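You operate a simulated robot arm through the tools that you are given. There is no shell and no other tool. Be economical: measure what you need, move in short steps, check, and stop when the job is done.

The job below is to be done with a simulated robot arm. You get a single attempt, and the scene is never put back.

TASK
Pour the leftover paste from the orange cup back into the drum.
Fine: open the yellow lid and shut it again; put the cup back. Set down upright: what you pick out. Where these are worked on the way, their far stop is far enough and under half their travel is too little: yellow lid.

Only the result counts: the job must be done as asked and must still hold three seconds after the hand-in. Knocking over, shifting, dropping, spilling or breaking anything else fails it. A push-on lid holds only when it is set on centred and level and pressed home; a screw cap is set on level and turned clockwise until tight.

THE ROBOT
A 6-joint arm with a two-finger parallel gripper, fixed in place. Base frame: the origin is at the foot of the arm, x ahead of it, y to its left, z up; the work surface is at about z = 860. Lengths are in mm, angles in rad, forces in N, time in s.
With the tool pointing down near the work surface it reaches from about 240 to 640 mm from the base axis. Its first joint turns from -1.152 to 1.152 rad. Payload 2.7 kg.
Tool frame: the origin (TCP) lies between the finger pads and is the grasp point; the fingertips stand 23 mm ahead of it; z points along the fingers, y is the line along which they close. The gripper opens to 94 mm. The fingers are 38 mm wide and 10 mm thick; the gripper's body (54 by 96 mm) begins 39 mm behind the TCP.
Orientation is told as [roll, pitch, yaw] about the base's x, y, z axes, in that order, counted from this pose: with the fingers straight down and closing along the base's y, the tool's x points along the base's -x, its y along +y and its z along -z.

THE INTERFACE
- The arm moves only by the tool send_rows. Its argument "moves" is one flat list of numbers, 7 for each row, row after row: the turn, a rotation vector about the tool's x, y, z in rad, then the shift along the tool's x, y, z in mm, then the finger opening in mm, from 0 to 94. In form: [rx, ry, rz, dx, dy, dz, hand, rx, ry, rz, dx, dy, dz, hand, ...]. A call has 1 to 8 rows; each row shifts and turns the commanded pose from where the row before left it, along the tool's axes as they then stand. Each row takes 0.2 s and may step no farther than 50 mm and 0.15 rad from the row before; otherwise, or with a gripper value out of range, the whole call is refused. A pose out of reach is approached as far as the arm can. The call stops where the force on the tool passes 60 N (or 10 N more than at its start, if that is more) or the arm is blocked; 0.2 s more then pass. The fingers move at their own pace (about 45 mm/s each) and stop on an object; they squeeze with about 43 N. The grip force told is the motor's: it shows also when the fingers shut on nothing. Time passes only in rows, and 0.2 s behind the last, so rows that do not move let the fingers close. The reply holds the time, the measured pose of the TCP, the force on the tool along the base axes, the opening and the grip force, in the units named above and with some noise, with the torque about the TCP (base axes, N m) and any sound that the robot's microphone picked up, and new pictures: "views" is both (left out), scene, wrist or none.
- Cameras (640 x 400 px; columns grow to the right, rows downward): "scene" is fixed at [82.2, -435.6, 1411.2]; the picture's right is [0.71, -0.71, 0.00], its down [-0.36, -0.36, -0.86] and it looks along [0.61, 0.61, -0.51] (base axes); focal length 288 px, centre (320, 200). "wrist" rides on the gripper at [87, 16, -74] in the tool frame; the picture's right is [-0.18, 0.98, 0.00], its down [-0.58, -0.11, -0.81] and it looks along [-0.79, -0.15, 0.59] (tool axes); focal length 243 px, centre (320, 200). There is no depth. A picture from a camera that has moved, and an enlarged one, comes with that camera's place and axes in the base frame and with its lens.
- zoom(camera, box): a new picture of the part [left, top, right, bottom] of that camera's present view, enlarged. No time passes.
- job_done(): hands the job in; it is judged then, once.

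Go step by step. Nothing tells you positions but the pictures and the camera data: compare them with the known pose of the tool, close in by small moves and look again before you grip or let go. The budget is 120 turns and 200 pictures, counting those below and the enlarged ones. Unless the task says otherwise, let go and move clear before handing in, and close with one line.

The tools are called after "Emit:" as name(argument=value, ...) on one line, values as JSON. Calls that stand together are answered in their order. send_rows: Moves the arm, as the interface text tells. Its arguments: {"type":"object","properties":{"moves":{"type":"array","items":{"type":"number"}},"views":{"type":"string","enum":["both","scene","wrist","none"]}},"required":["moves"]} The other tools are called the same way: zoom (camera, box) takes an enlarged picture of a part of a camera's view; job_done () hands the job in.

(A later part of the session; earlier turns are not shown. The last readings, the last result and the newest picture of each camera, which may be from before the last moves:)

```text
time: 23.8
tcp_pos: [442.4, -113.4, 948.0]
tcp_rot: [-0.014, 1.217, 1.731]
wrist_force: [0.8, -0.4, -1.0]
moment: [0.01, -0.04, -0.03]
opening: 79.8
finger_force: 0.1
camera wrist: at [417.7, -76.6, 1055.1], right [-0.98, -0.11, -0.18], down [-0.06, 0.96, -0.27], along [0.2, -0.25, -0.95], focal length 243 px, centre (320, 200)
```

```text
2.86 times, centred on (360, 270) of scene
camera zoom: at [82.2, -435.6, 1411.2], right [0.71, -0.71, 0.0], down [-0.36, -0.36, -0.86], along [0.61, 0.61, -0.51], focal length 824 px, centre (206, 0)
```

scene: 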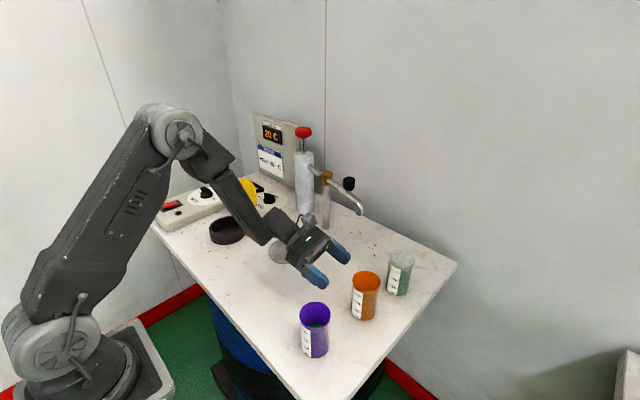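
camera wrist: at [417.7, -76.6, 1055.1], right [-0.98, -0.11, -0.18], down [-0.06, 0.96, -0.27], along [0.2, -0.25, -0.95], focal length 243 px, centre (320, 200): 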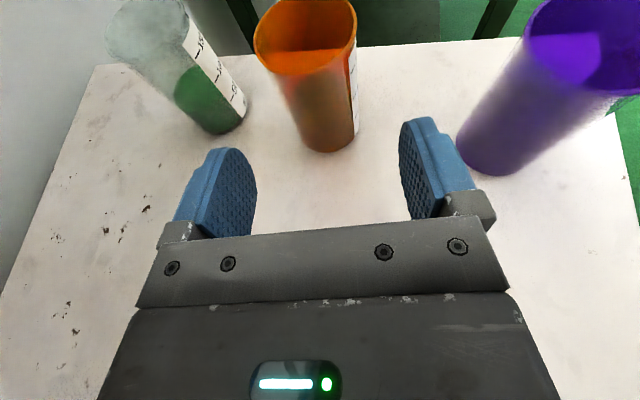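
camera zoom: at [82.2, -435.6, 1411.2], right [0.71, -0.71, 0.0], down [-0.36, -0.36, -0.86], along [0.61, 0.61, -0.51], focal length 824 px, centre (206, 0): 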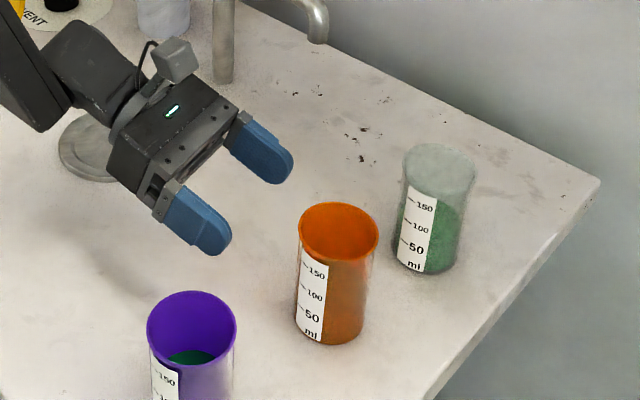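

Emit:
send_rows(moves=[0, 0, 0, 1, 0, 20, 80, 0, 0, 0, 1, 0, 20, 80, 0, 0, 0, 1, 0, 20, 80])

Emit:
zoom(camera="scene", box=[280, 200, 440, 340])

```text
time: 24.6
tcp_pos: [451.8, -172.3, 929.5]
tcp_rot: [-0.014, 1.22, 1.734]
wrist_force: [0.4, 0.3, 0.1]
moment: [-0.01, -0.02, -0.03]
opening: 80.1
finger_force: 0.1
camera wrist: at [427.4, -134.8, 1037.0], right [-0.98, -0.11, -0.18], down [-0.06, 0.96, -0.27], along [0.2, -0.25, -0.95], focal length 243 px, centre (320, 200)
```

scene: 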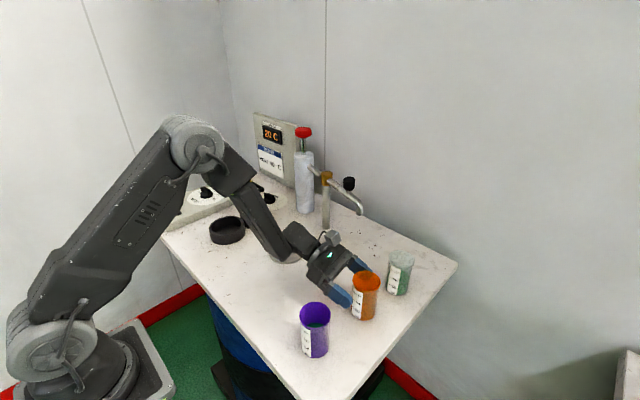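
wrist: 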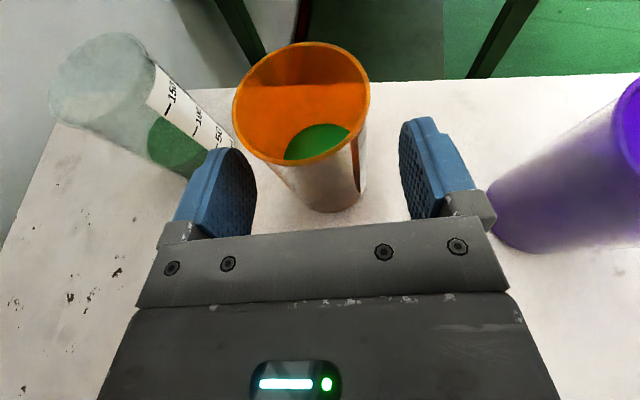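

```text
2.86 times, centred on (360, 270) of scene
camera zoom: at [82.2, -435.6, 1411.2], right [0.71, -0.71, 0.0], down [-0.36, -0.36, -0.86], along [0.61, 0.61, -0.51], focal length 824 px, centre (206, 0)
```

zoom: 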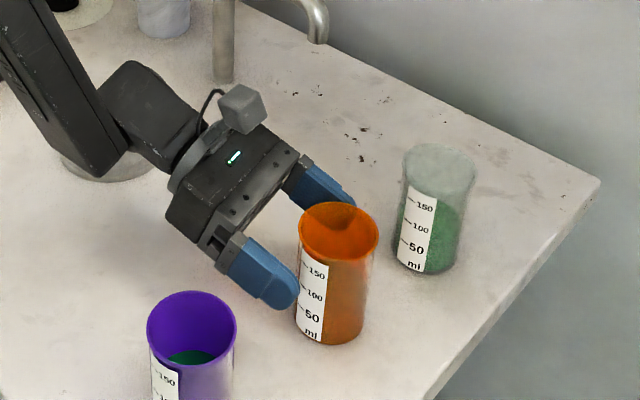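

The cup is centred between the fingers. I'll advance the last bit and close.

Emit:
send_rows(moves=[0, 0, 0, 1, 0, 12, 80, 0, 0, 0, 1, 0, 12, 80, 0, 0, 0, 0, 0, 0, 65, 0, 0, 0, 0, 0, 0, 60])

```text
time: 25.6
tcp_pos: [456.1, -194.6, 923.1]
tcp_rot: [-0.013, 1.219, 1.735]
wrist_force: [-0.6, 0.2, 0.3]
moment: [0.01, 0.01, 0.03]
opening: 60.1
finger_force: 0.1
camera wrist: at [431.9, -157.4, 1030.8], right [-0.98, -0.11, -0.18], down [-0.06, 0.96, -0.27], along [0.2, -0.25, -0.95], focal length 243 px, centre (320, 200)
```

scene: 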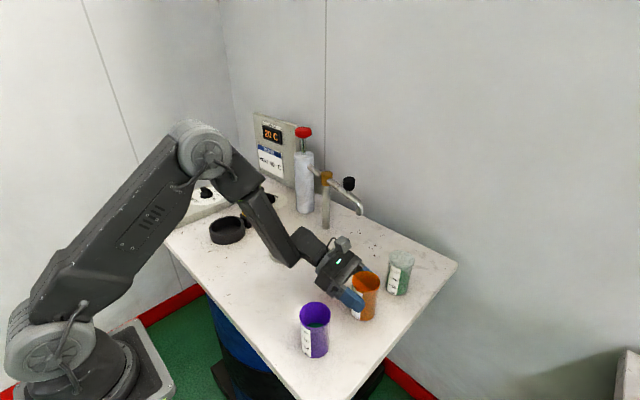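
wrist: 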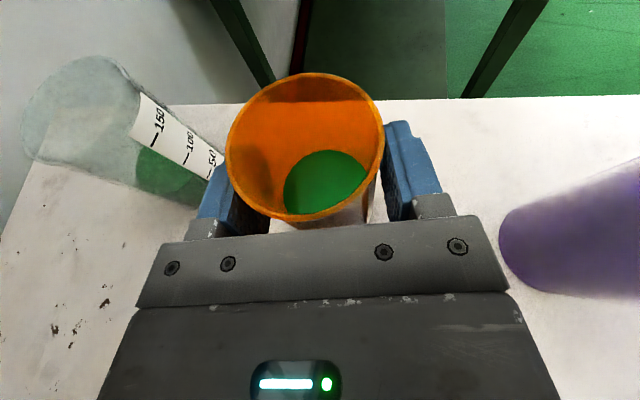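

Emit:
send_rows(moves=[0, 0, 0, 0, 0, 0, 55, 0, 0, 0, 0, 0, 0, 48, 0, 0, 0, 0, 0, 0, 40, 0, 0, 0, 0, 0, 0, 40], views="wrist")

Emit:
zoom(camera="scene", box=[280, 200, 440, 340])

```text
time: 26.6
tcp_pos: [456.4, -195.2, 923.4]
tcp_rot: [-0.013, 1.217, 1.734]
wrist_force: [0.8, -0.8, -0.3]
moment: [-0.01, 0.04, -0.02]
opening: 56.2
finger_force: 42.4
camera wrist: at [431.9, -157.3, 1030.9], right [-0.98, -0.11, -0.18], down [-0.06, 0.96, -0.27], along [0.2, -0.25, -0.95], focal length 243 px, centre (320, 200)
```

wrist: 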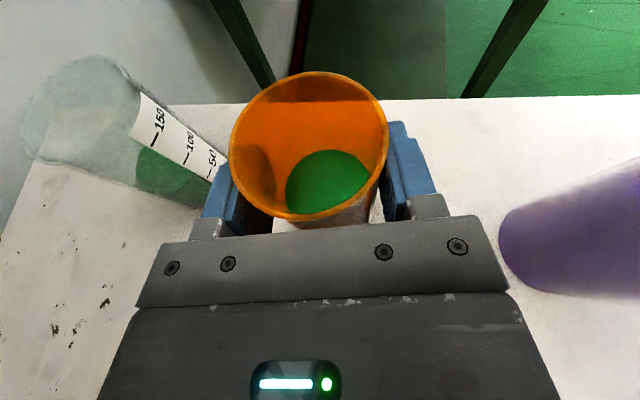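

```text
2.86 times, centred on (360, 270) of scene
camera zoom: at [82.2, -435.6, 1411.2], right [0.71, -0.71, 0.0], down [-0.36, -0.36, -0.86], along [0.61, 0.61, -0.51], focal length 824 px, centre (206, 0)
```

zoom: 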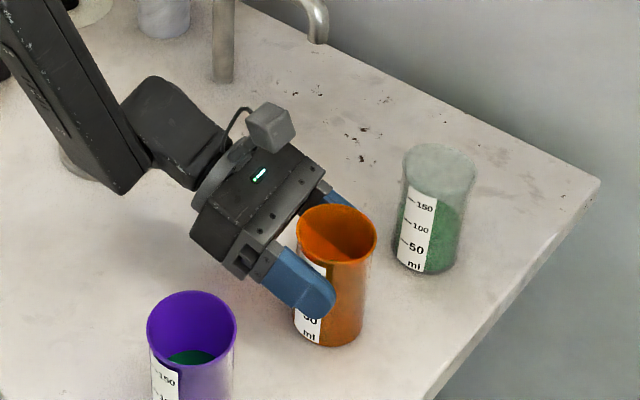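

Gripped at 56 mm. Lifting straight up slowly.

Emit:
send_rows(moves=[0, 0, 0, 9.4, 0, -3.45, 40, 0, 0, 0, 18.8, 0, -6.9, 40, 0, 0, 0, 23.5, 0, -8.6, 40, 0, 0, 0, 23.5, 0, -8.6, 40, 0, 0, 0, 23.5, 0, -8.6, 40, 0, 0, 0, 18.8, 0, -6.9, 40])

```text
time: 28.0
tcp_pos: [457.5, -194.4, 1049.0]
tcp_rot: [-0.009, 1.219, 1.735]
wrist_force: [-0.2, -0.2, -1.8]
moment: [0.03, 0.0, 0.04]
opening: 56.4
finger_force: 42.9
camera wrist: at [432.8, -157.1, 1156.1], right [-0.98, -0.11, -0.18], down [-0.06, 0.96, -0.27], along [0.2, -0.25, -0.95], focal length 243 px, centre (320, 200)
```

scene: 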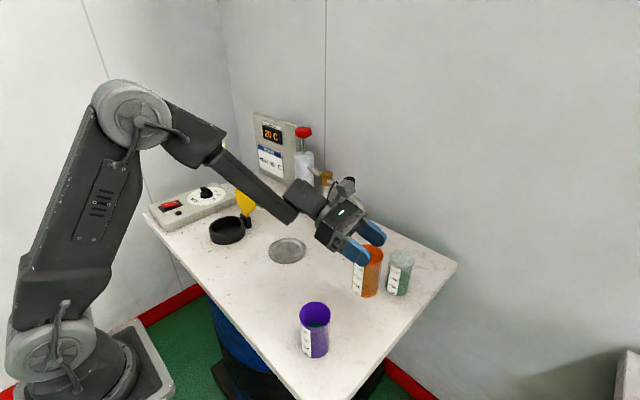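
wrist: 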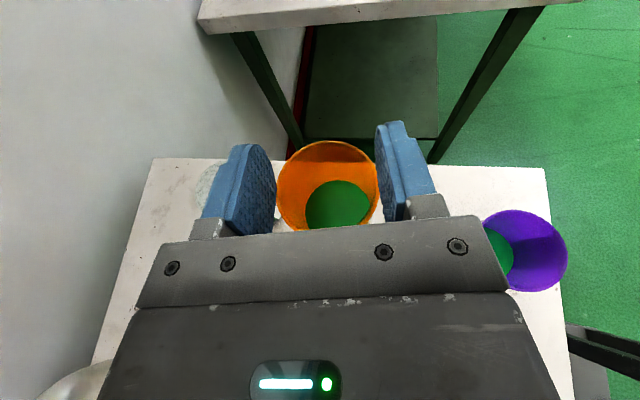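

Emit:
zoom(camera="scene", box=[280, 170, 440, 310])

Emit:
zoom(camera="wrist", box=[200, 110, 440, 260])

```text
2.86 times, centred on (360, 240) of scene
camera zoom: at [82.2, -435.6, 1411.2], right [0.71, -0.71, 0.0], down [-0.36, -0.36, -0.86], along [0.61, 0.61, -0.51], focal length 824 px, centre (206, 86)
```

zoom: 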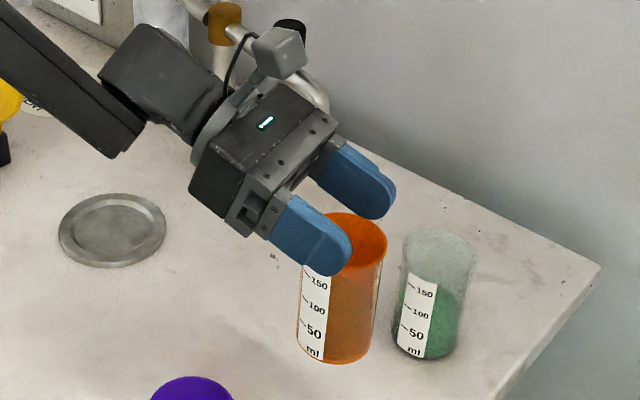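

```text
2.67 times, centred on (320, 185) of wrist
camera zoom: at [432.8, -157.1, 1156.1], right [-0.98, -0.11, -0.18], down [-0.06, 0.96, -0.27], along [0.2, -0.25, -0.95], focal length 647 px, centre (320, 240)
```

zoom: 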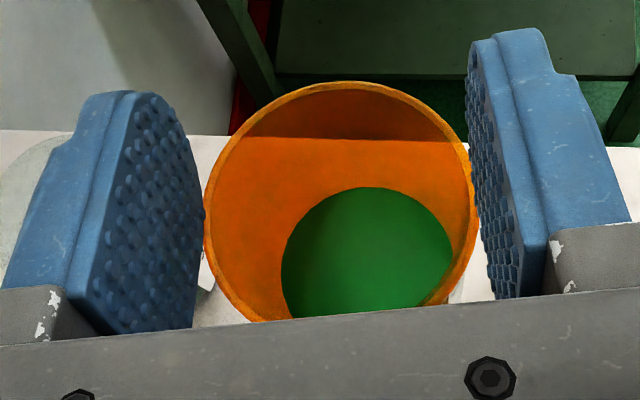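

The cup has slipped down in the grip by about 60 mm and is now held only near its rim. I'll lower it back toward the table straight away before it can drop.

Emit:
send_rows(moves=[0, 0, 0, -23.5, 0, 8.6, 40, 0, 0, 0, -20, 0, 7.3, 40, 0, 0, 0, -10, 0, 3.7, 40], views="wrist")

Emit:
zoom(camera="scene", box=[280, 190, 440, 330])

```text
time: 28.8
tcp_pos: [456.1, -194.3, 991.9]
tcp_rot: [-0.014, 1.218, 1.733]
wrist_force: [-0.7, 0.5, -1.0]
moment: [0.0, -0.02, 0.02]
opening: 56.3
finger_force: 42.8
camera wrist: at [432.3, -156.6, 1099.1], right [-0.98, -0.11, -0.18], down [-0.06, 0.96, -0.27], along [0.2, -0.25, -0.95], focal length 243 px, centre (320, 200)
```

wrist: 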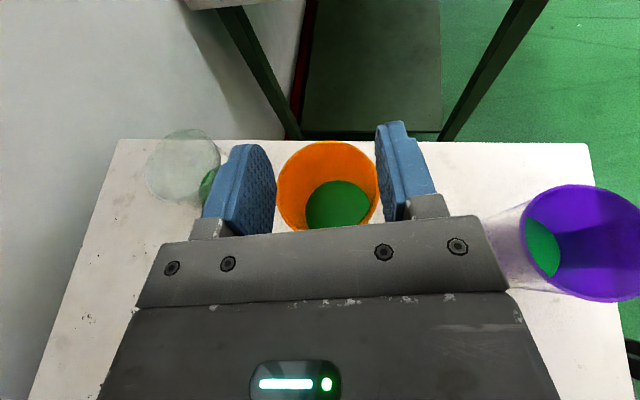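

```text
2.86 times, centred on (360, 260) of scene
camera zoom: at [82.2, -435.6, 1411.2], right [0.71, -0.71, 0.0], down [-0.36, -0.36, -0.86], along [0.61, 0.61, -0.51], focal length 824 px, centre (206, 29)
```

zoom: 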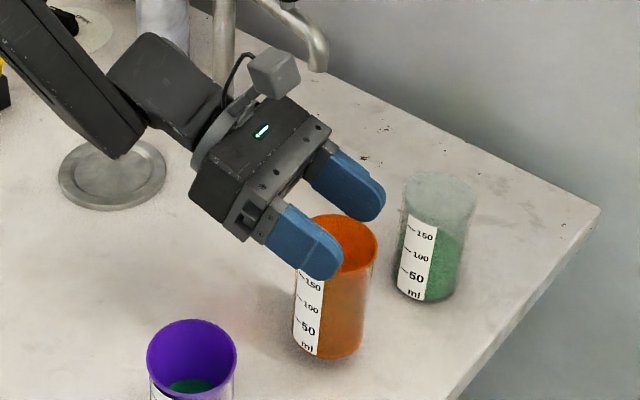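

No further slip. I'll set it down gently, watching for contact.

Emit:
send_rows(moves=[0, 0, 0, -2.8, 0, 1, 40, 0, 0, 0, -2.8, 0, 1, 40, 0, 0, 0, -1.9, 0, 0.7, 40, 0, 0, 0, 0, 0, 0, 40], views="none")

Emit:
zoom(camera="scene", box=[310, 220, 430, 330])

```text
time: 29.8
tcp_pos: [457.5, -194.0, 983.6]
tcp_rot: [-0.014, 1.218, 1.736]
wrist_force: [-1.2, 0.0, -1.3]
moment: [-0.02, -0.01, -0.03]
opening: 56.1
finger_force: 42.8
```

```text
3.64 times, centred on (370, 275) of scene
camera zoom: at [82.2, -435.6, 1411.2], right [0.71, -0.71, 0.0], down [-0.36, -0.36, -0.86], along [0.61, 0.61, -0.51], focal length 1049 px, centre (138, -73)
```

zoom: 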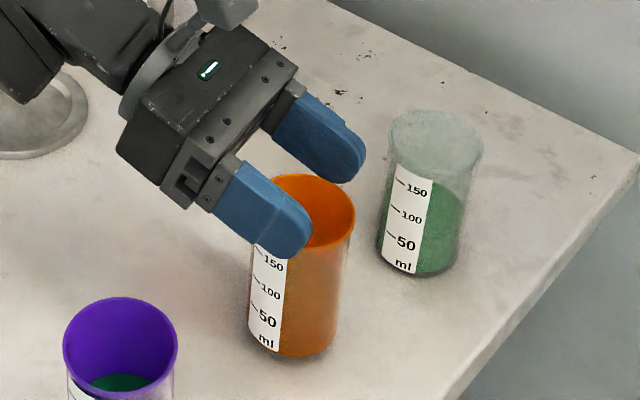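

Emit:
send_rows(moves=[0, 0, 0, -1.4, 0, 0.5, 40, 0, 0, 0, -1.4, 0, 0.5, 40, 0, 0, 0, 0, 0, 0, 40], views="none")

Emit:
send_rows(moves=[0, 0, 0, -1.4, 0, 0.5, 40, 0, 0, 0, 0, 0, 0, 40], views="none")

Emit:
send_rows(moves=[0, 0, 0, -1.4, 0, 0.5, 40, 0, 0, 0, 0, 0, 0, 40], views="wrist")

Emit:
zoom(camera="scene", box=[310, 220, 430, 330])

```text
time: 30.6
tcp_pos: [456.8, -194.2, 981.4]
tcp_rot: [-0.011, 1.219, 1.736]
wrist_force: [0.7, -0.5, -1.7]
moment: [-0.04, -0.03, 0.01]
opening: 56.1
finger_force: 43.0
```

```text
time: 31.2
tcp_pos: [457.6, -193.8, 980.3]
tcp_rot: [-0.011, 1.219, 1.734]
wrist_force: [0.8, -0.1, -0.9]
moment: [-0.01, 0.0, 0.01]
opening: 56.4
finger_force: 43.2
```

```text
time: 31.8
tcp_pos: [456.9, -194.1, 977.6]
tcp_rot: [-0.012, 1.218, 1.733]
wrist_force: [-0.7, 0.4, -1.5]
moment: [0.0, 0.01, -0.01]
opening: 56.3
finger_force: 43.0
camera wrist: at [432.4, -156.8, 1085.2], right [-0.98, -0.11, -0.18], down [-0.06, 0.96, -0.27], along [0.2, -0.25, -0.95], focal length 243 px, centre (320, 200)
```

wrist: 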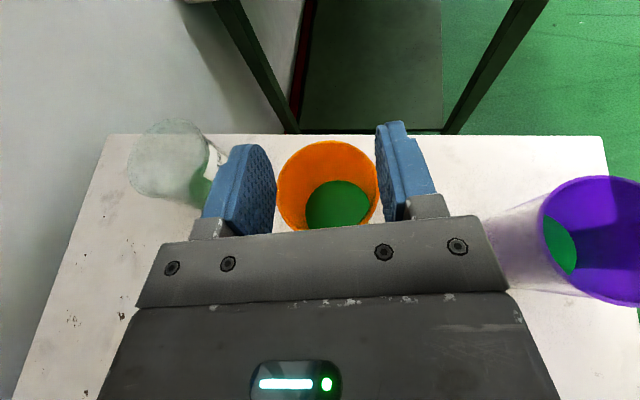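

```text
3.64 times, centred on (370, 275) of scene
camera zoom: at [82.2, -435.6, 1411.2], right [0.71, -0.71, 0.0], down [-0.36, -0.36, -0.86], along [0.61, 0.61, -0.51], focal length 1049 px, centre (138, -73)
```

zoom: 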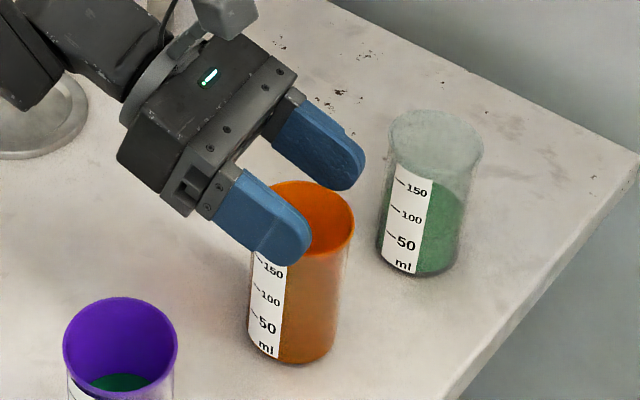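

Emit:
send_rows(moves=[0, 0, 0, -1.4, 0, 0.5, 40, 0, 0, 0, 0, 0, 0, 40], views="none")

Emit:
send_rows(moves=[0, 0, 0, -1.4, 0, 0.5, 40, 0, 0, 0, 0, 0, 0, 40], views="none")

Emit:
send_rows(moves=[0, 0, 0, -1.4, 0, 0.5, 40, 0, 0, 0, 0, 0, 0, 40], views="none")

Emit:
zoom(camera="scene", box=[310, 220, 430, 330])

```text
time: 32.4
tcp_pos: [457.2, -194.1, 976.8]
tcp_rot: [-0.011, 1.218, 1.732]
wrist_force: [0.0, -1.0, -1.0]
moment: [-0.04, 0.02, 0.02]
opening: 56.2
finger_force: 42.7
```

```text
time: 33.0
tcp_pos: [456.5, -193.5, 976.2]
tcp_rot: [-0.013, 1.218, 1.736]
wrist_force: [0.2, 0.0, -0.8]
moment: [-0.03, 0.02, 0.0]
opening: 56.4
finger_force: 43.1
```

```text
time: 33.6
tcp_pos: [458.5, -193.8, 975.0]
tcp_rot: [-0.015, 1.221, 1.731]
wrist_force: [-2.3, 1.4, 8.8]
moment: [0.37, 0.34, 0.0]
opening: 56.2
finger_force: 42.9
```

```text
3.64 times, centred on (370, 275) of scene
camera zoom: at [82.0, -435.5, 1411.3], right [0.71, -0.71, 0.0], down [-0.36, -0.36, -0.86], along [0.61, 0.61, -0.51], focal length 1049 px, centre (138, -73)
```

zoom: 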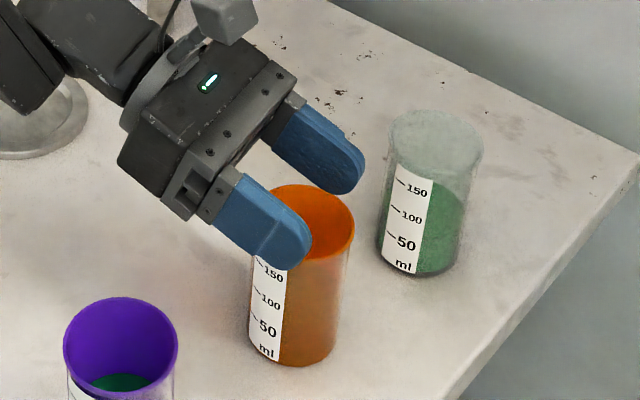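

The cup is back on the table. I'll open, go lower on the cup and re-grip, then lift very slowly to see whether it holds.

Emit:
send_rows(moves=[0, 0, 0, 0, 0, 0, 62, 0, 0, 0, 0, 0, 0, 72, 0, 0, 0, 0, 0, 0, 72], views="wrist")

Emit:
zoom(camera="scene", box=[310, 220, 430, 330])

```text
time: 34.4
tcp_pos: [456.6, -193.1, 974.2]
tcp_rot: [-0.012, 1.218, 1.735]
wrist_force: [-0.7, -0.5, -0.2]
moment: [-0.04, 0.02, -0.02]
opening: 71.9
finger_force: 0.0
camera wrist: at [432.4, -156.8, 1080.8], right [-0.98, -0.11, -0.18], down [-0.06, 0.96, -0.27], along [0.2, -0.25, -0.95], focal length 243 px, centre (320, 200)
```

wrist: 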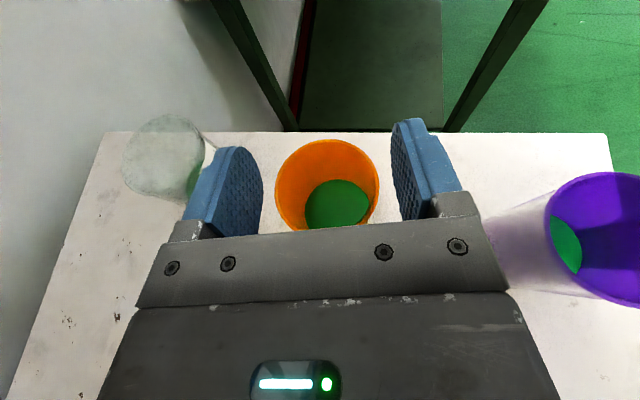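

```text
3.64 times, centred on (370, 275) of scene
camera zoom: at [82.2, -435.6, 1411.2], right [0.71, -0.71, 0.0], down [-0.36, -0.36, -0.86], along [0.61, 0.61, -0.51], focal length 1049 px, centre (138, -73)
```

zoom: 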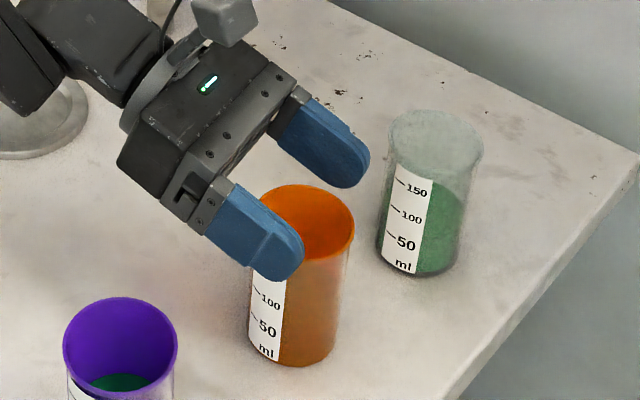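

Emit:
send_rows(moves=[0, 0, 0, -19.4, 0, 7.2, 72, 0, 0, 0, -19.4, 0, 7.2, 72, 0, 0, 0, -19.4, 0, 10.2, 72, 0, 0, 0, 0, 0, 0, 60, 0, 0, 0, 0, 0, 0, 40, 0, 0, 0, 0, 0, 0, 30, 0, 0, 0, 0, 0, 0, 30, 0, 0, 0, 0, 0, 0, 0], views="wrist")

Emit:
zoom(camera="scene", box=[310, 220, 430, 330])

```text
time: 36.2
tcp_pos: [457.6, -194.5, 909.4]
tcp_rot: [-0.012, 1.218, 1.734]
wrist_force: [0.8, -0.3, -0.1]
moment: [-0.03, -0.06, 0.01]
opening: 55.7
finger_force: 43.2
camera wrist: at [433.5, -158.2, 1016.3], right [-0.98, -0.11, -0.18], down [-0.06, 0.96, -0.27], along [0.2, -0.25, -0.95], focal length 243 px, centre (320, 200)
```

wrist: 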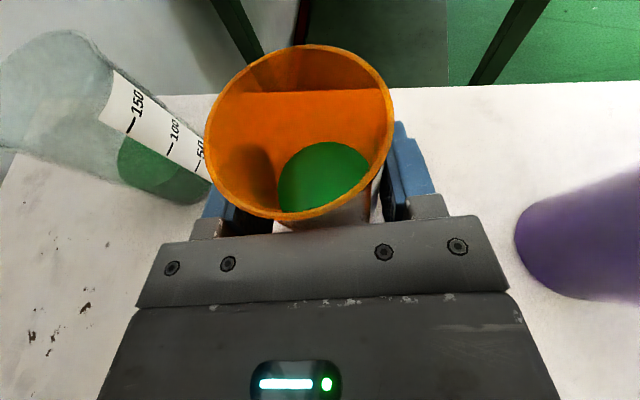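

```text
3.64 times, centred on (370, 275) of scene
camera zoom: at [82.2, -435.6, 1411.2], right [0.71, -0.71, 0.0], down [-0.36, -0.36, -0.86], along [0.61, 0.61, -0.51], focal length 1049 px, centre (138, -73)
```

zoom: 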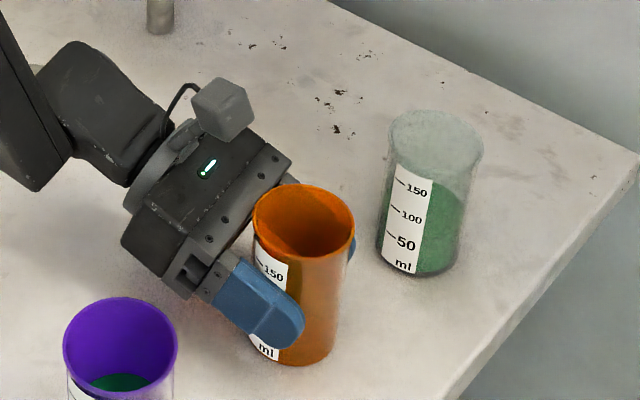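

Emit:
send_rows(moves=[0, 0, 0, 1.9, 0, -0.7, 0, 0, 0, 0, 1.9, 0, -0.7, 0, 0, 0, 0, 1.9, 0, -0.7, 0, 0, 0, 0, 1.9, 0, -0.7, 0, 0, 0, 0, 1.9, 0, -0.7, 0, 0, 0, 0, 1.9, 0, -0.7, 0], views="wrist")

Emit:
zoom(camera="scene", box=[310, 220, 430, 330])

```text
time: 37.6
tcp_pos: [457.5, -197.2, 923.0]
tcp_rot: [-0.011, 1.22, 1.734]
wrist_force: [-0.4, 0.1, -1.1]
moment: [-0.03, 0.04, 0.01]
opening: 55.8
finger_force: 43.8
camera wrist: at [433.1, -159.6, 1029.4], right [-0.98, -0.11, -0.18], down [-0.06, 0.96, -0.27], along [0.2, -0.25, -0.95], focal length 243 px, centre (320, 200)
```

wrist: 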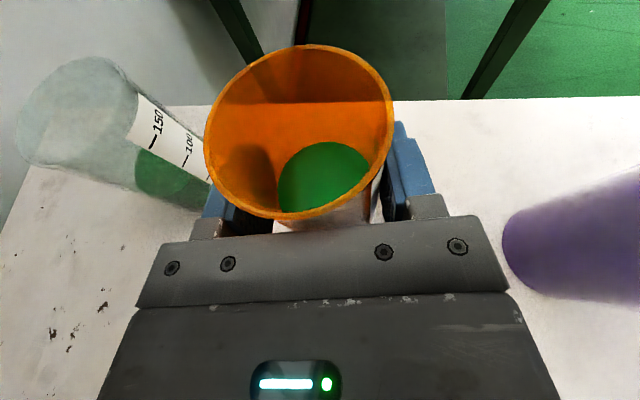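

```text
3.64 times, centred on (370, 275) of scene
camera zoom: at [82.2, -435.6, 1411.2], right [0.71, -0.71, 0.0], down [-0.36, -0.36, -0.86], along [0.61, 0.61, -0.51], focal length 1049 px, centre (138, -73)
```

zoom: 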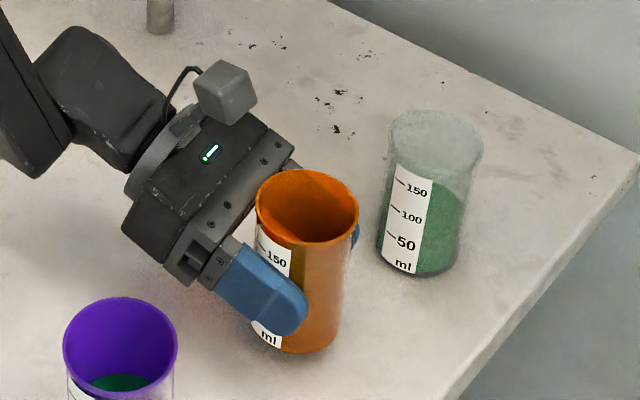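

It holds now. I'll continue slowly and keep checking for slip.

Emit:
send_rows(moves=[0, 0, 0, 3.75, 0, -1.4, 0, 0, 0, 0, 3.75, 0, -1.4, 0, 0, 0, 0, 4.7, 0, -1.7, 0, 0, 0, 0, 5.6, 0, -2.1, 0, 0, 0, 0, 6.6, 0, -2.4, 0, 0, 0, 0, 6.6, 0, -2.4, 0, 0, 0, 0, 6.6, 0, -2.4, 0, 0, 0, 0, 3.75, 0, -1.4, 0], views="wrist")

```text
time: 39.4
tcp_pos: [457.8, -195.1, 968.3]
tcp_rot: [-0.012, 1.218, 1.735]
wrist_force: [-0.1, -0.3, 0.0]
moment: [-0.01, 0.04, 0.01]
opening: 55.6
finger_force: 42.3
camera wrist: at [432.7, -158.4, 1074.4], right [-0.98, -0.11, -0.18], down [-0.06, 0.96, -0.27], along [0.2, -0.25, -0.95], focal length 243 px, centre (320, 200)
```

wrist: 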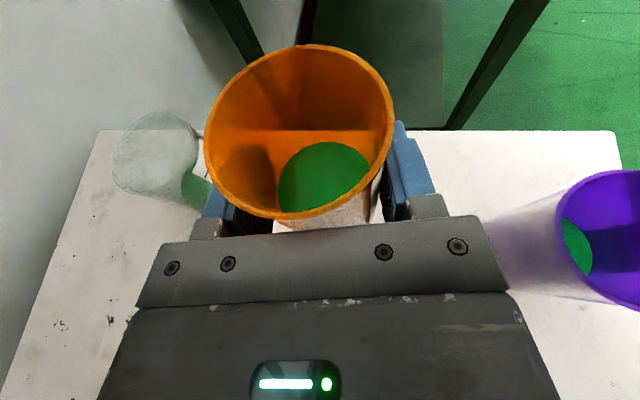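

Held firmly. I'll raise it a bit more and retract radially to clear the open lid on the swing, using gentle speeds.

Emit:
send_rows(moves=[0, 0, 0, 3.8, 0, -1.4, 0, 0, 0, 0, 6.6, 0, -2.4, 0, 0, 0, 0, 7.5, 0, -2.8, 0, 0, 0, 0, 7.5, 0, -2.8, 0, 0, 0, 0, 5.6, 0, -2.1, 0, 0, 0, 0, 0, 3.5, -2.1, 0, 0, 0, 0, -1.5, 7, -4.2, 0, 0, 0, 0, -1.5, 7, -4.2, 0], views="none")

Emit:
send_rows(moves=[0, 0, 0, -1.5, 7, -4.2, 0, 0, 0, 0, -1.5, 7, -4.2, 0, 0, 0, 0, -1.5, 7, -4.2, 0, 0, 0, 0, -1.5, 7, -4.2, 0, 0, 0, 0, -1.5, 7, -4.2, 0, 0, 0, 0, -1.5, 7, -4.2, 0, 0, 0, 0, -0.7, 3.5, -2.1, 0])

```text
time: 41.2
tcp_pos: [437.5, -189.6, 1001.6]
tcp_rot: [-0.011, 1.218, 1.735]
wrist_force: [0.1, 0.5, -0.8]
moment: [-0.04, -0.02, 0.0]
opening: 55.9
finger_force: 43.5
```

```text
time: 42.8
tcp_pos: [388.8, -168.5, 1001.6]
tcp_rot: [-0.013, 1.219, 1.734]
wrist_force: [0.8, -0.3, -0.4]
moment: [0.0, -0.04, -0.01]
opening: 55.5
finger_force: 42.9
camera wrist: at [363.8, -131.1, 1108.1], right [-0.98, -0.11, -0.18], down [-0.06, 0.96, -0.27], along [0.2, -0.25, -0.95], focal length 243 px, centre (320, 200)
```

scene: 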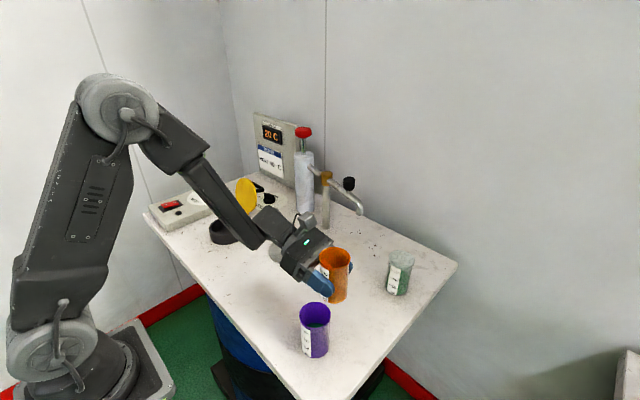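
wrist: 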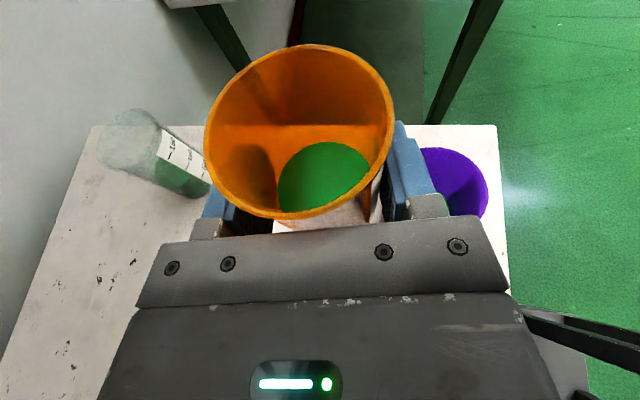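

Emit:
send_rows(moves=[0.0188, 0, -0.0069, -2.5, -4.5, -6.7, 0, 0.0375, 0, -0.0138, -4.95, -9.05, -13.44, 0, 0.0375, 0, -0.0138, -4.95, -9.05, -13.44, 0, 0.0375, 0, -0.0138, -4.95, -9.05, -13.44, 0, 0.0375, 0, -0.0138, -4.95, -9.05, -13.44, 0, 0.0375, 0, -0.0138, -4.95, -9.05, -13.44, 0, 0.0375, 0, -0.0138, -4.95, -9.05, -13.44, 0, 0.0375, 0, -0.0138, -4.95, -9.05, -13.44, 0], views="wrist")

```text
time: 44.6
tcp_pos: [421.1, -42.7, 1001.7]
tcp_rot: [-0.013, 1.22, 2.034]
wrist_force: [-0.6, 0.1, -1.6]
moment: [0.0, 0.0, -0.01]
opening: 56.0
finger_force: 43.2
camera wrist: at [386.9, -15.4, 1108.5], right [-0.9, -0.39, -0.18], down [-0.34, 0.9, -0.27], along [0.26, -0.18, -0.95], focal length 243 px, centre (320, 200)
```

wrist: 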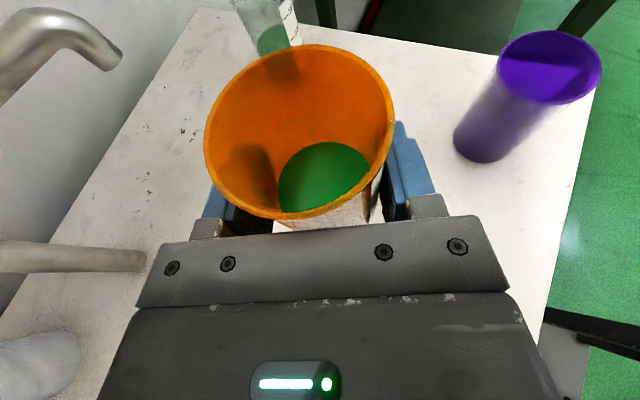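

Emit:
send_rows(moves=[0.0375, 0, -0.0138, -4.95, -9.05, -13.44, 0, 0.0375, 0, -0.0138, -4.95, -9.05, -13.44, 0, 0.0375, 0, -0.0138, -4.95, -9.05, -13.44, 0, 0.0375, 0, -0.0138, -4.95, -9.05, -13.44, 0, 0.0375, 0, -0.0138, -4.95, -9.05, -13.44, 0, 0.0375, 0, -0.0138, -4.95, -9.05, -13.44, 0, 0.0375, 0, -0.0138, -4.95, -9.05, -13.44, 0, 0.0375, 0, -0.0138, -4.95, -9.05, -13.44, 0], views="scene")

Emit:
send_rows(moves=[0.0375, 0, -0.0138, -4.95, -9.05, -13.44, 0, 0.0375, 0, -0.0138, -4.95, -9.05, -13.44, 0, 0.0375, 0, -0.0138, -4.95, -9.05, -13.44, 0, 0.0375, 0, -0.0138, -4.95, -9.05, -13.44, 0, 0.0375, 0, -0.0138, -4.95, -9.05, -13.44, 0, 0.0375, 0, -0.0138, -4.95, -9.05, -13.44, 0, 0.0375, 0, -0.0138, -4.95, -9.05, -13.44, 0])

```text
time: 46.4
tcp_pos: [414.7, 89.3, 999.2]
tcp_rot: [-0.011, 1.22, 2.356]
wrist_force: [0.1, -0.5, -1.0]
moment: [0.0, -0.01, 0.01]
opening: 55.6
finger_force: 43.5
```

scene: 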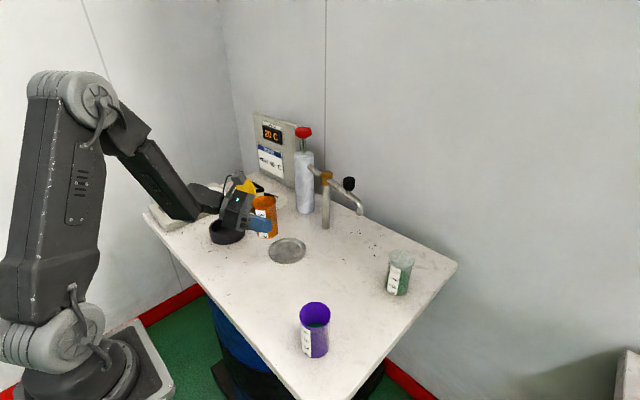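

```text
time: 48.0
tcp_pos: [374.0, 201.1, 997.8]
tcp_rot: [-0.009, 1.222, 2.637]
wrist_force: [0.8, 0.2, -0.8]
moment: [0.01, 0.01, -0.01]
opening: 55.3
finger_force: 43.4
camera wrist: at [329.2, 205.8, 1105.7], right [-0.52, -0.83, -0.18], down [-0.79, 0.55, -0.27], along [0.32, 0.0, -0.95], focal length 243 px, centre (320, 200)
```

scene: 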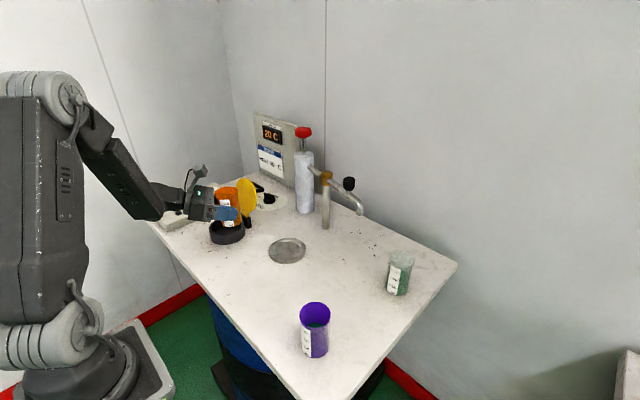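
wrist: 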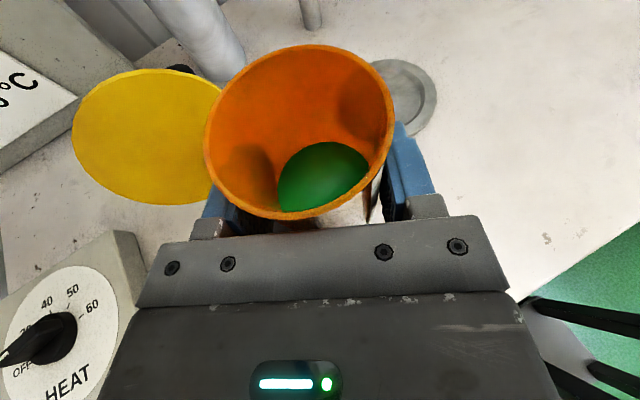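

The cup is still held firmly. I'll bring it beside the port, about 35 mm off to its left, for pouring to the right.

Emit:
send_rows(moves=[0.031, 0, -0.0115, -0.8, -6, -0.8, 0, 0.031, 0, -0.0115, -1.6, -11.8, -1.5, 0, 0.031, 0, -0.0115, -1.6, -11.8, -1.5, 0, 0, 0, 0, -1.6, -11.8, -1.5, 0, 0, 0, 0, -1.6, -11.8, -1.5, 0, 0, 0, 0, -1.6, -11.8, -1.5, 0, 0, 0, 0, -1.6, -11.8, -1.5, 0, 0, 0, 0, -0.8, -8, -0.8, 0])

Emit:
zoom(camera="scene", box=[160, 150, 280, 250])

```text
time: 49.8
tcp_pos: [394.4, 283.8, 993.2]
tcp_rot: [-0.009, 1.221, 2.737]
wrist_force: [0.2, -1.3, -1.5]
moment: [-0.01, 0.01, -0.02]
opening: 55.7
finger_force: 43.2
camera wrist: at [350.9, 284.8, 1099.7], right [-0.44, -0.88, -0.18], down [-0.84, 0.47, -0.27], along [0.32, 0.03, -0.95], focal length 243 px, centre (320, 200)
```

scene: 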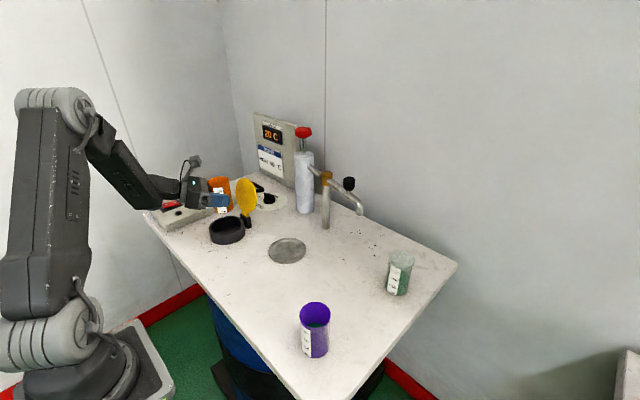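
wrist: 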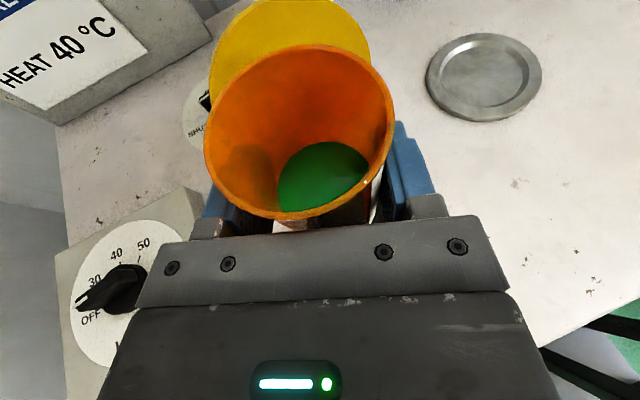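

```text
4.00 times, centred on (220, 200) of scene
camera zoom: at [82.2, -435.6, 1411.2], right [0.71, -0.71, 0.0], down [-0.36, -0.36, -0.86], along [0.61, 0.61, -0.51], focal length 1154 px, centre (720, 200)
```

zoom: 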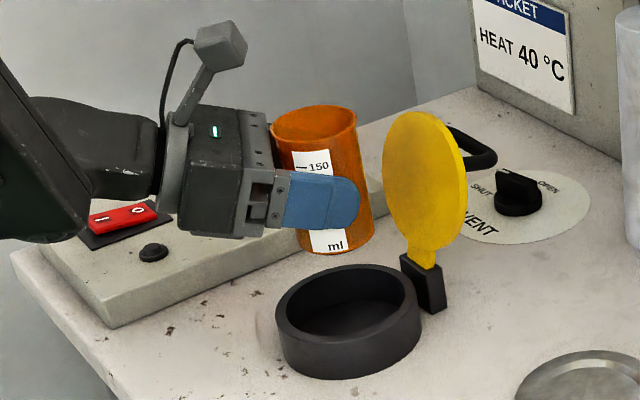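

Port centre is about (386, 268) with its rim near z≈893. I'll align the pour and begin rolling the cup to the right about the horizontal axis.

Emit:
send_rows(moves=[0, 0, 0, -5.8, -5.6, 1.5, 0, 0, 0, 0, -5.8, -5.6, 1.5, 0, 0, 0, 0, -5.8, -5.6, 1.5, 0, 0, 0, 0, 0, 0, 0, 0], views="none")

Emit:
send_rows(moves=[0.024, 0, 0.066, 0, 0, 0, 0, 0.0342, 0, 0.094, 0, 0, 0, 0, 0.0342, 0, 0.094, 0, 0, 0, 0, 0.0342, 0, 0.094, 0, 0, 0, 0, 0.0342, 0, 0.094, 0, 0, 0, 0, 0.0342, 0, 0.094, 0, 0, 0, 0, 0.0342, 0, 0.094, 0, 0, 0, 0, 0.024, 0, 0.066, 0, 0, 0, 0])

Emit:
zoom(camera="scene", box=[160, 150, 280, 250])

```text
time: 50.8
tcp_pos: [402.4, 299.6, 975.4]
tcp_rot: [-0.006, 1.222, 2.738]
wrist_force: [0.3, -0.6, -1.1]
moment: [0.02, 0.02, -0.01]
opening: 55.5
finger_force: 43.0
```

```text
time: 52.6
tcp_pos: [400.6, 299.9, 975.6]
tcp_rot: [-1.217, 0.762, 1.667]
wrist_force: [-0.5, 0.4, -1.5]
moment: [-0.01, 0.03, 0.0]
opening: 55.6
finger_force: 43.1
camera wrist: at [330.3, 237.9, 1043.0], right [-0.29, -0.53, -0.79], down [-0.78, 0.61, -0.12], along [0.55, 0.58, -0.59], focal length 243 px, centre (320, 200)
```

scene: 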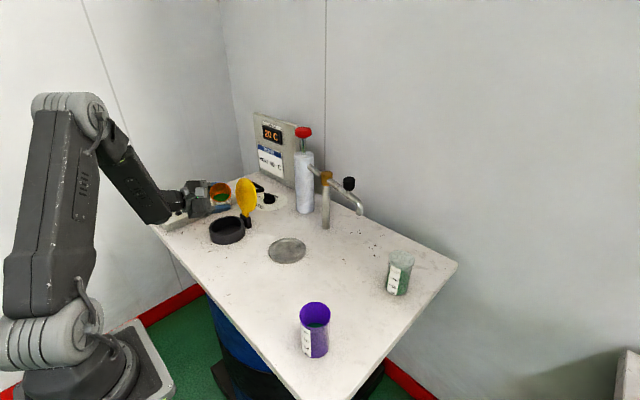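
wrist: 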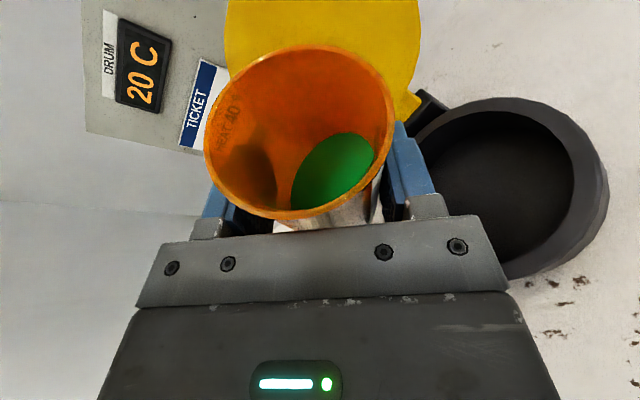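

```text
4.00 times, centred on (220, 200) of scene
camera zoom: at [82.2, -435.6, 1411.2], right [0.71, -0.71, 0.0], down [-0.36, -0.36, -0.86], along [0.61, 0.61, -0.51], focal length 1154 px, centre (720, 200)
```

zoom: 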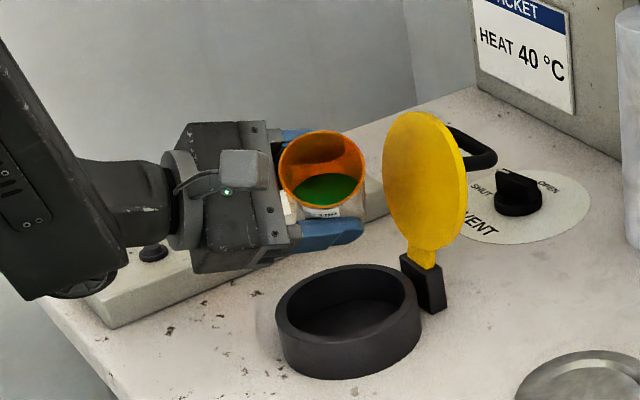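

The lip is over the port. I'll shift slightly left and keep rolling.

Emit:
send_rows(moves=[0, 0, 0, -1.9, -2.2, 0.7, 0, 0, 0, 0, -1.9, -2.2, 0.7, 0, 0.0274, 0, 0.075, 0, 0, 0, 0, 0.0274, 0, 0.075, 0, 0, 0, 0, 0.0274, 0, 0.075, 0, 0, 0, 0, 0.0274, 0, 0.075, 0, 0, 0, 0, 0.0274, 0, 0.075, 0, 0, 0, 0, 0.0274, 0, 0.075, 0, 0, 0, 0])

Emit:
zoom(camera="scene", box=[160, 150, 280, 250])

```text
time: 54.4
tcp_pos: [403.1, 303.8, 975.7]
tcp_rot: [-1.448, 0.324, 1.542]
wrist_force: [0.5, 0.5, -1.0]
moment: [-0.02, 0.06, 0.0]
opening: 55.6
finger_force: 43.3
camera wrist: at [323.9, 223.2, 996.4], right [-0.12, -0.13, -0.98], down [-0.77, 0.64, 0.01], along [0.63, 0.76, -0.18], focal length 243 px, centre (320, 200)
```

scene: 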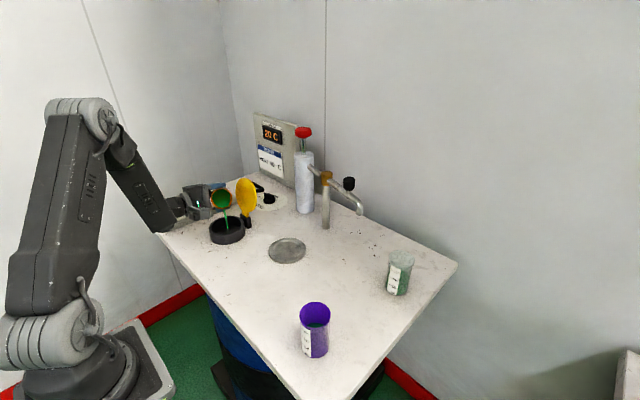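
wrist: 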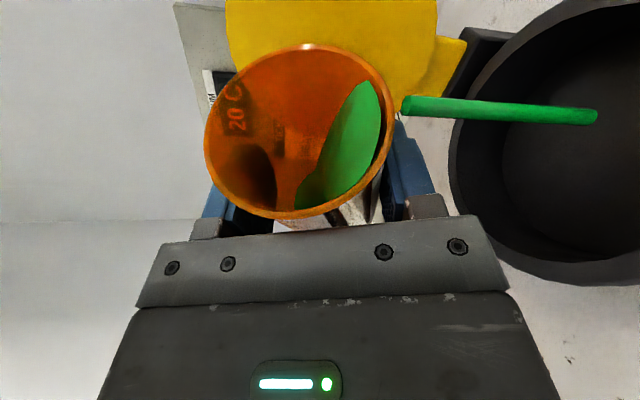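

```text
4.00 times, centred on (220, 200) of scene
camera zoom: at [82.2, -435.6, 1411.2], right [0.71, -0.71, 0.0], down [-0.36, -0.36, -0.86], along [0.61, 0.61, -0.51], focal length 1154 px, centre (720, 200)
```

zoom: 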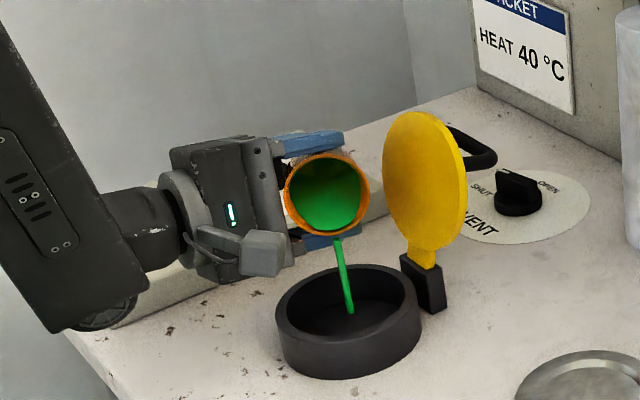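

The paste streams into the centre of the port. I'll hold a moment, then continue rolling.

Emit:
send_rows(moves=[0, 0, 0, 0, 0, 0, 0, 0, 0, 0, 0, 0, 0, 0, 0, 0, 0, 0, 0, 0, 0, 0, 0, 0, 0, 0, 0, 0, 0.0274, 0, 0.075, 0, 0, 0, 0, 0.0274, 0, 0.075, 0, 0, 0, 0, 0.0274, 0, 0.075, 0.9, 0, -0.3, 0, 0.0274, 0, 0.075, 1.9, 0, -0.7, 0])

Emit:
zoom(camera="scene", box=[160, 150, 280, 250])

```text
time: 56.2
tcp_pos: [401.4, 303.1, 976.6]
tcp_rot: [-1.563, 0.025, 1.525]
wrist_force: [0.0, 0.5, -0.7]
moment: [0.0, -0.02, 0.01]
opening: 55.5
finger_force: 42.9
camera wrist: at [322.3, 219.9, 962.7], right [0.0, 0.16, -0.99], down [-0.78, 0.62, 0.1], along [0.63, 0.77, 0.12], focal length 243 px, centre (320, 200)
```

scene: 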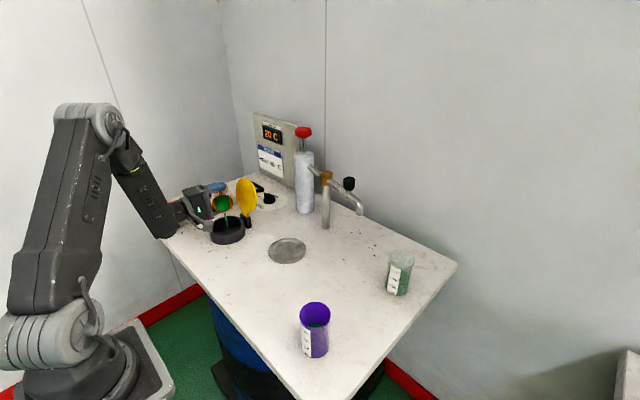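
wrist: 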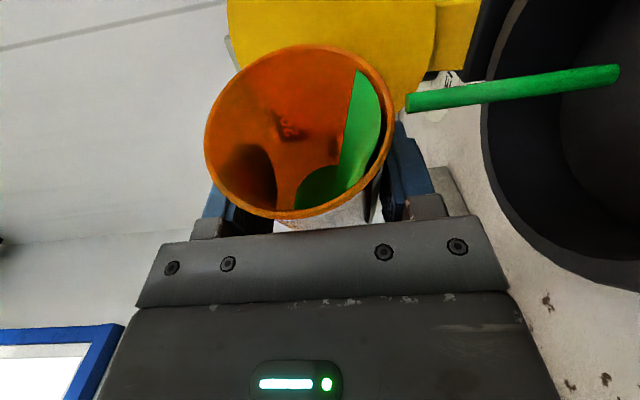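

```text
4.00 times, centred on (220, 200) of scene
camera zoom: at [82.2, -435.6, 1411.2], right [0.71, -0.71, 0.0], down [-0.36, -0.36, -0.86], along [0.61, 0.61, -0.51], focal length 1154 px, centre (720, 200)
```

zoom: 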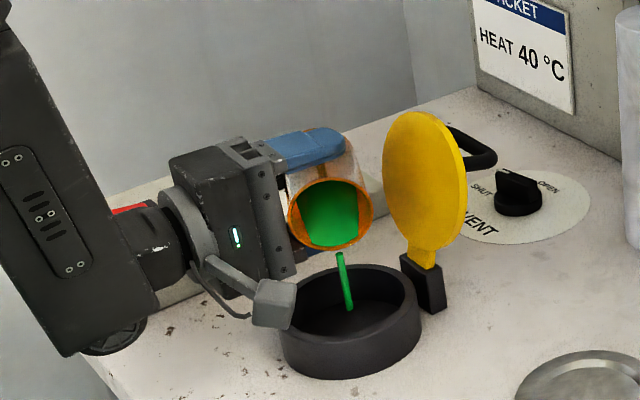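

Emit:
send_rows(moves=[0, 0, 0, 0, 0, 0, 0, 0, 0, 0, 0, 0, 0, 0, 0, 0, 0, 0, 0, 0, 0, 0, 0, 0, 0, 0, 0, 0, 0.0294, 0, 0.081, 1.6, -2.7, -0.6, 0, 0.0294, 0, 0.081, 1.6, -2.7, -0.6, 0, 0.0294, 0, 0.081, 1.6, -2.7, -0.6, 0, 0.0294, 0, 0.081, 1.6, -2.7, -0.6, 0])

Emit:
zoom(camera="scene", box=[160, 150, 280, 250])

```text
time: 58.0
tcp_pos: [399.0, 296.7, 986.6]
tcp_rot: [-1.682, -0.296, 1.541]
wrist_force: [-0.3, -0.6, -0.6]
moment: [0.03, -0.02, -0.01]
opening: 54.9
finger_force: 42.6
camera wrist: at [323.4, 222.7, 937.5], right [0.12, 0.46, -0.88], down [-0.8, 0.58, 0.19], along [0.59, 0.68, 0.44], focal length 243 px, centre (320, 200)
```

scene: 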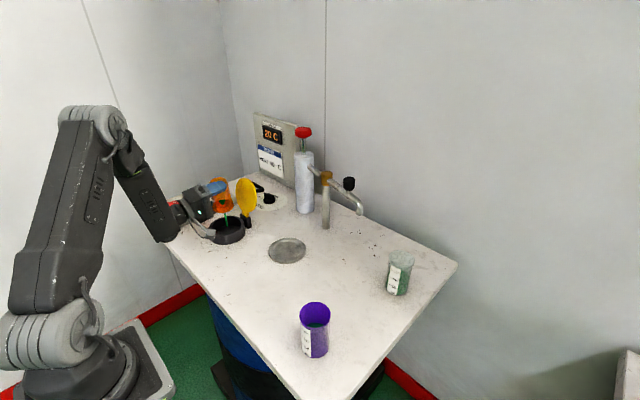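
wrist: 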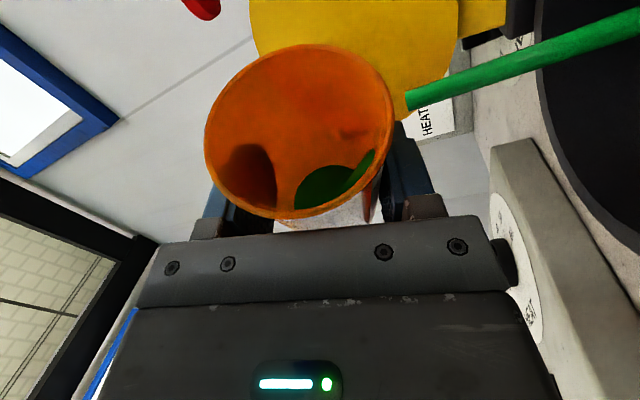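

```text
4.00 times, centred on (220, 200) of scene
camera zoom: at [82.2, -435.6, 1411.2], right [0.71, -0.71, 0.0], down [-0.36, -0.36, -0.86], along [0.61, 0.61, -0.51], focal length 1154 px, centre (720, 200)
```

zoom: 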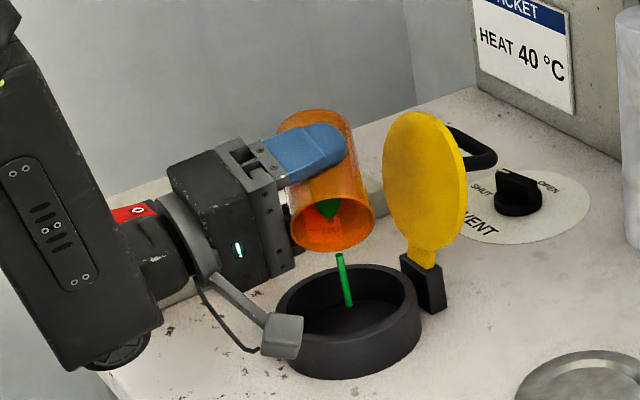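

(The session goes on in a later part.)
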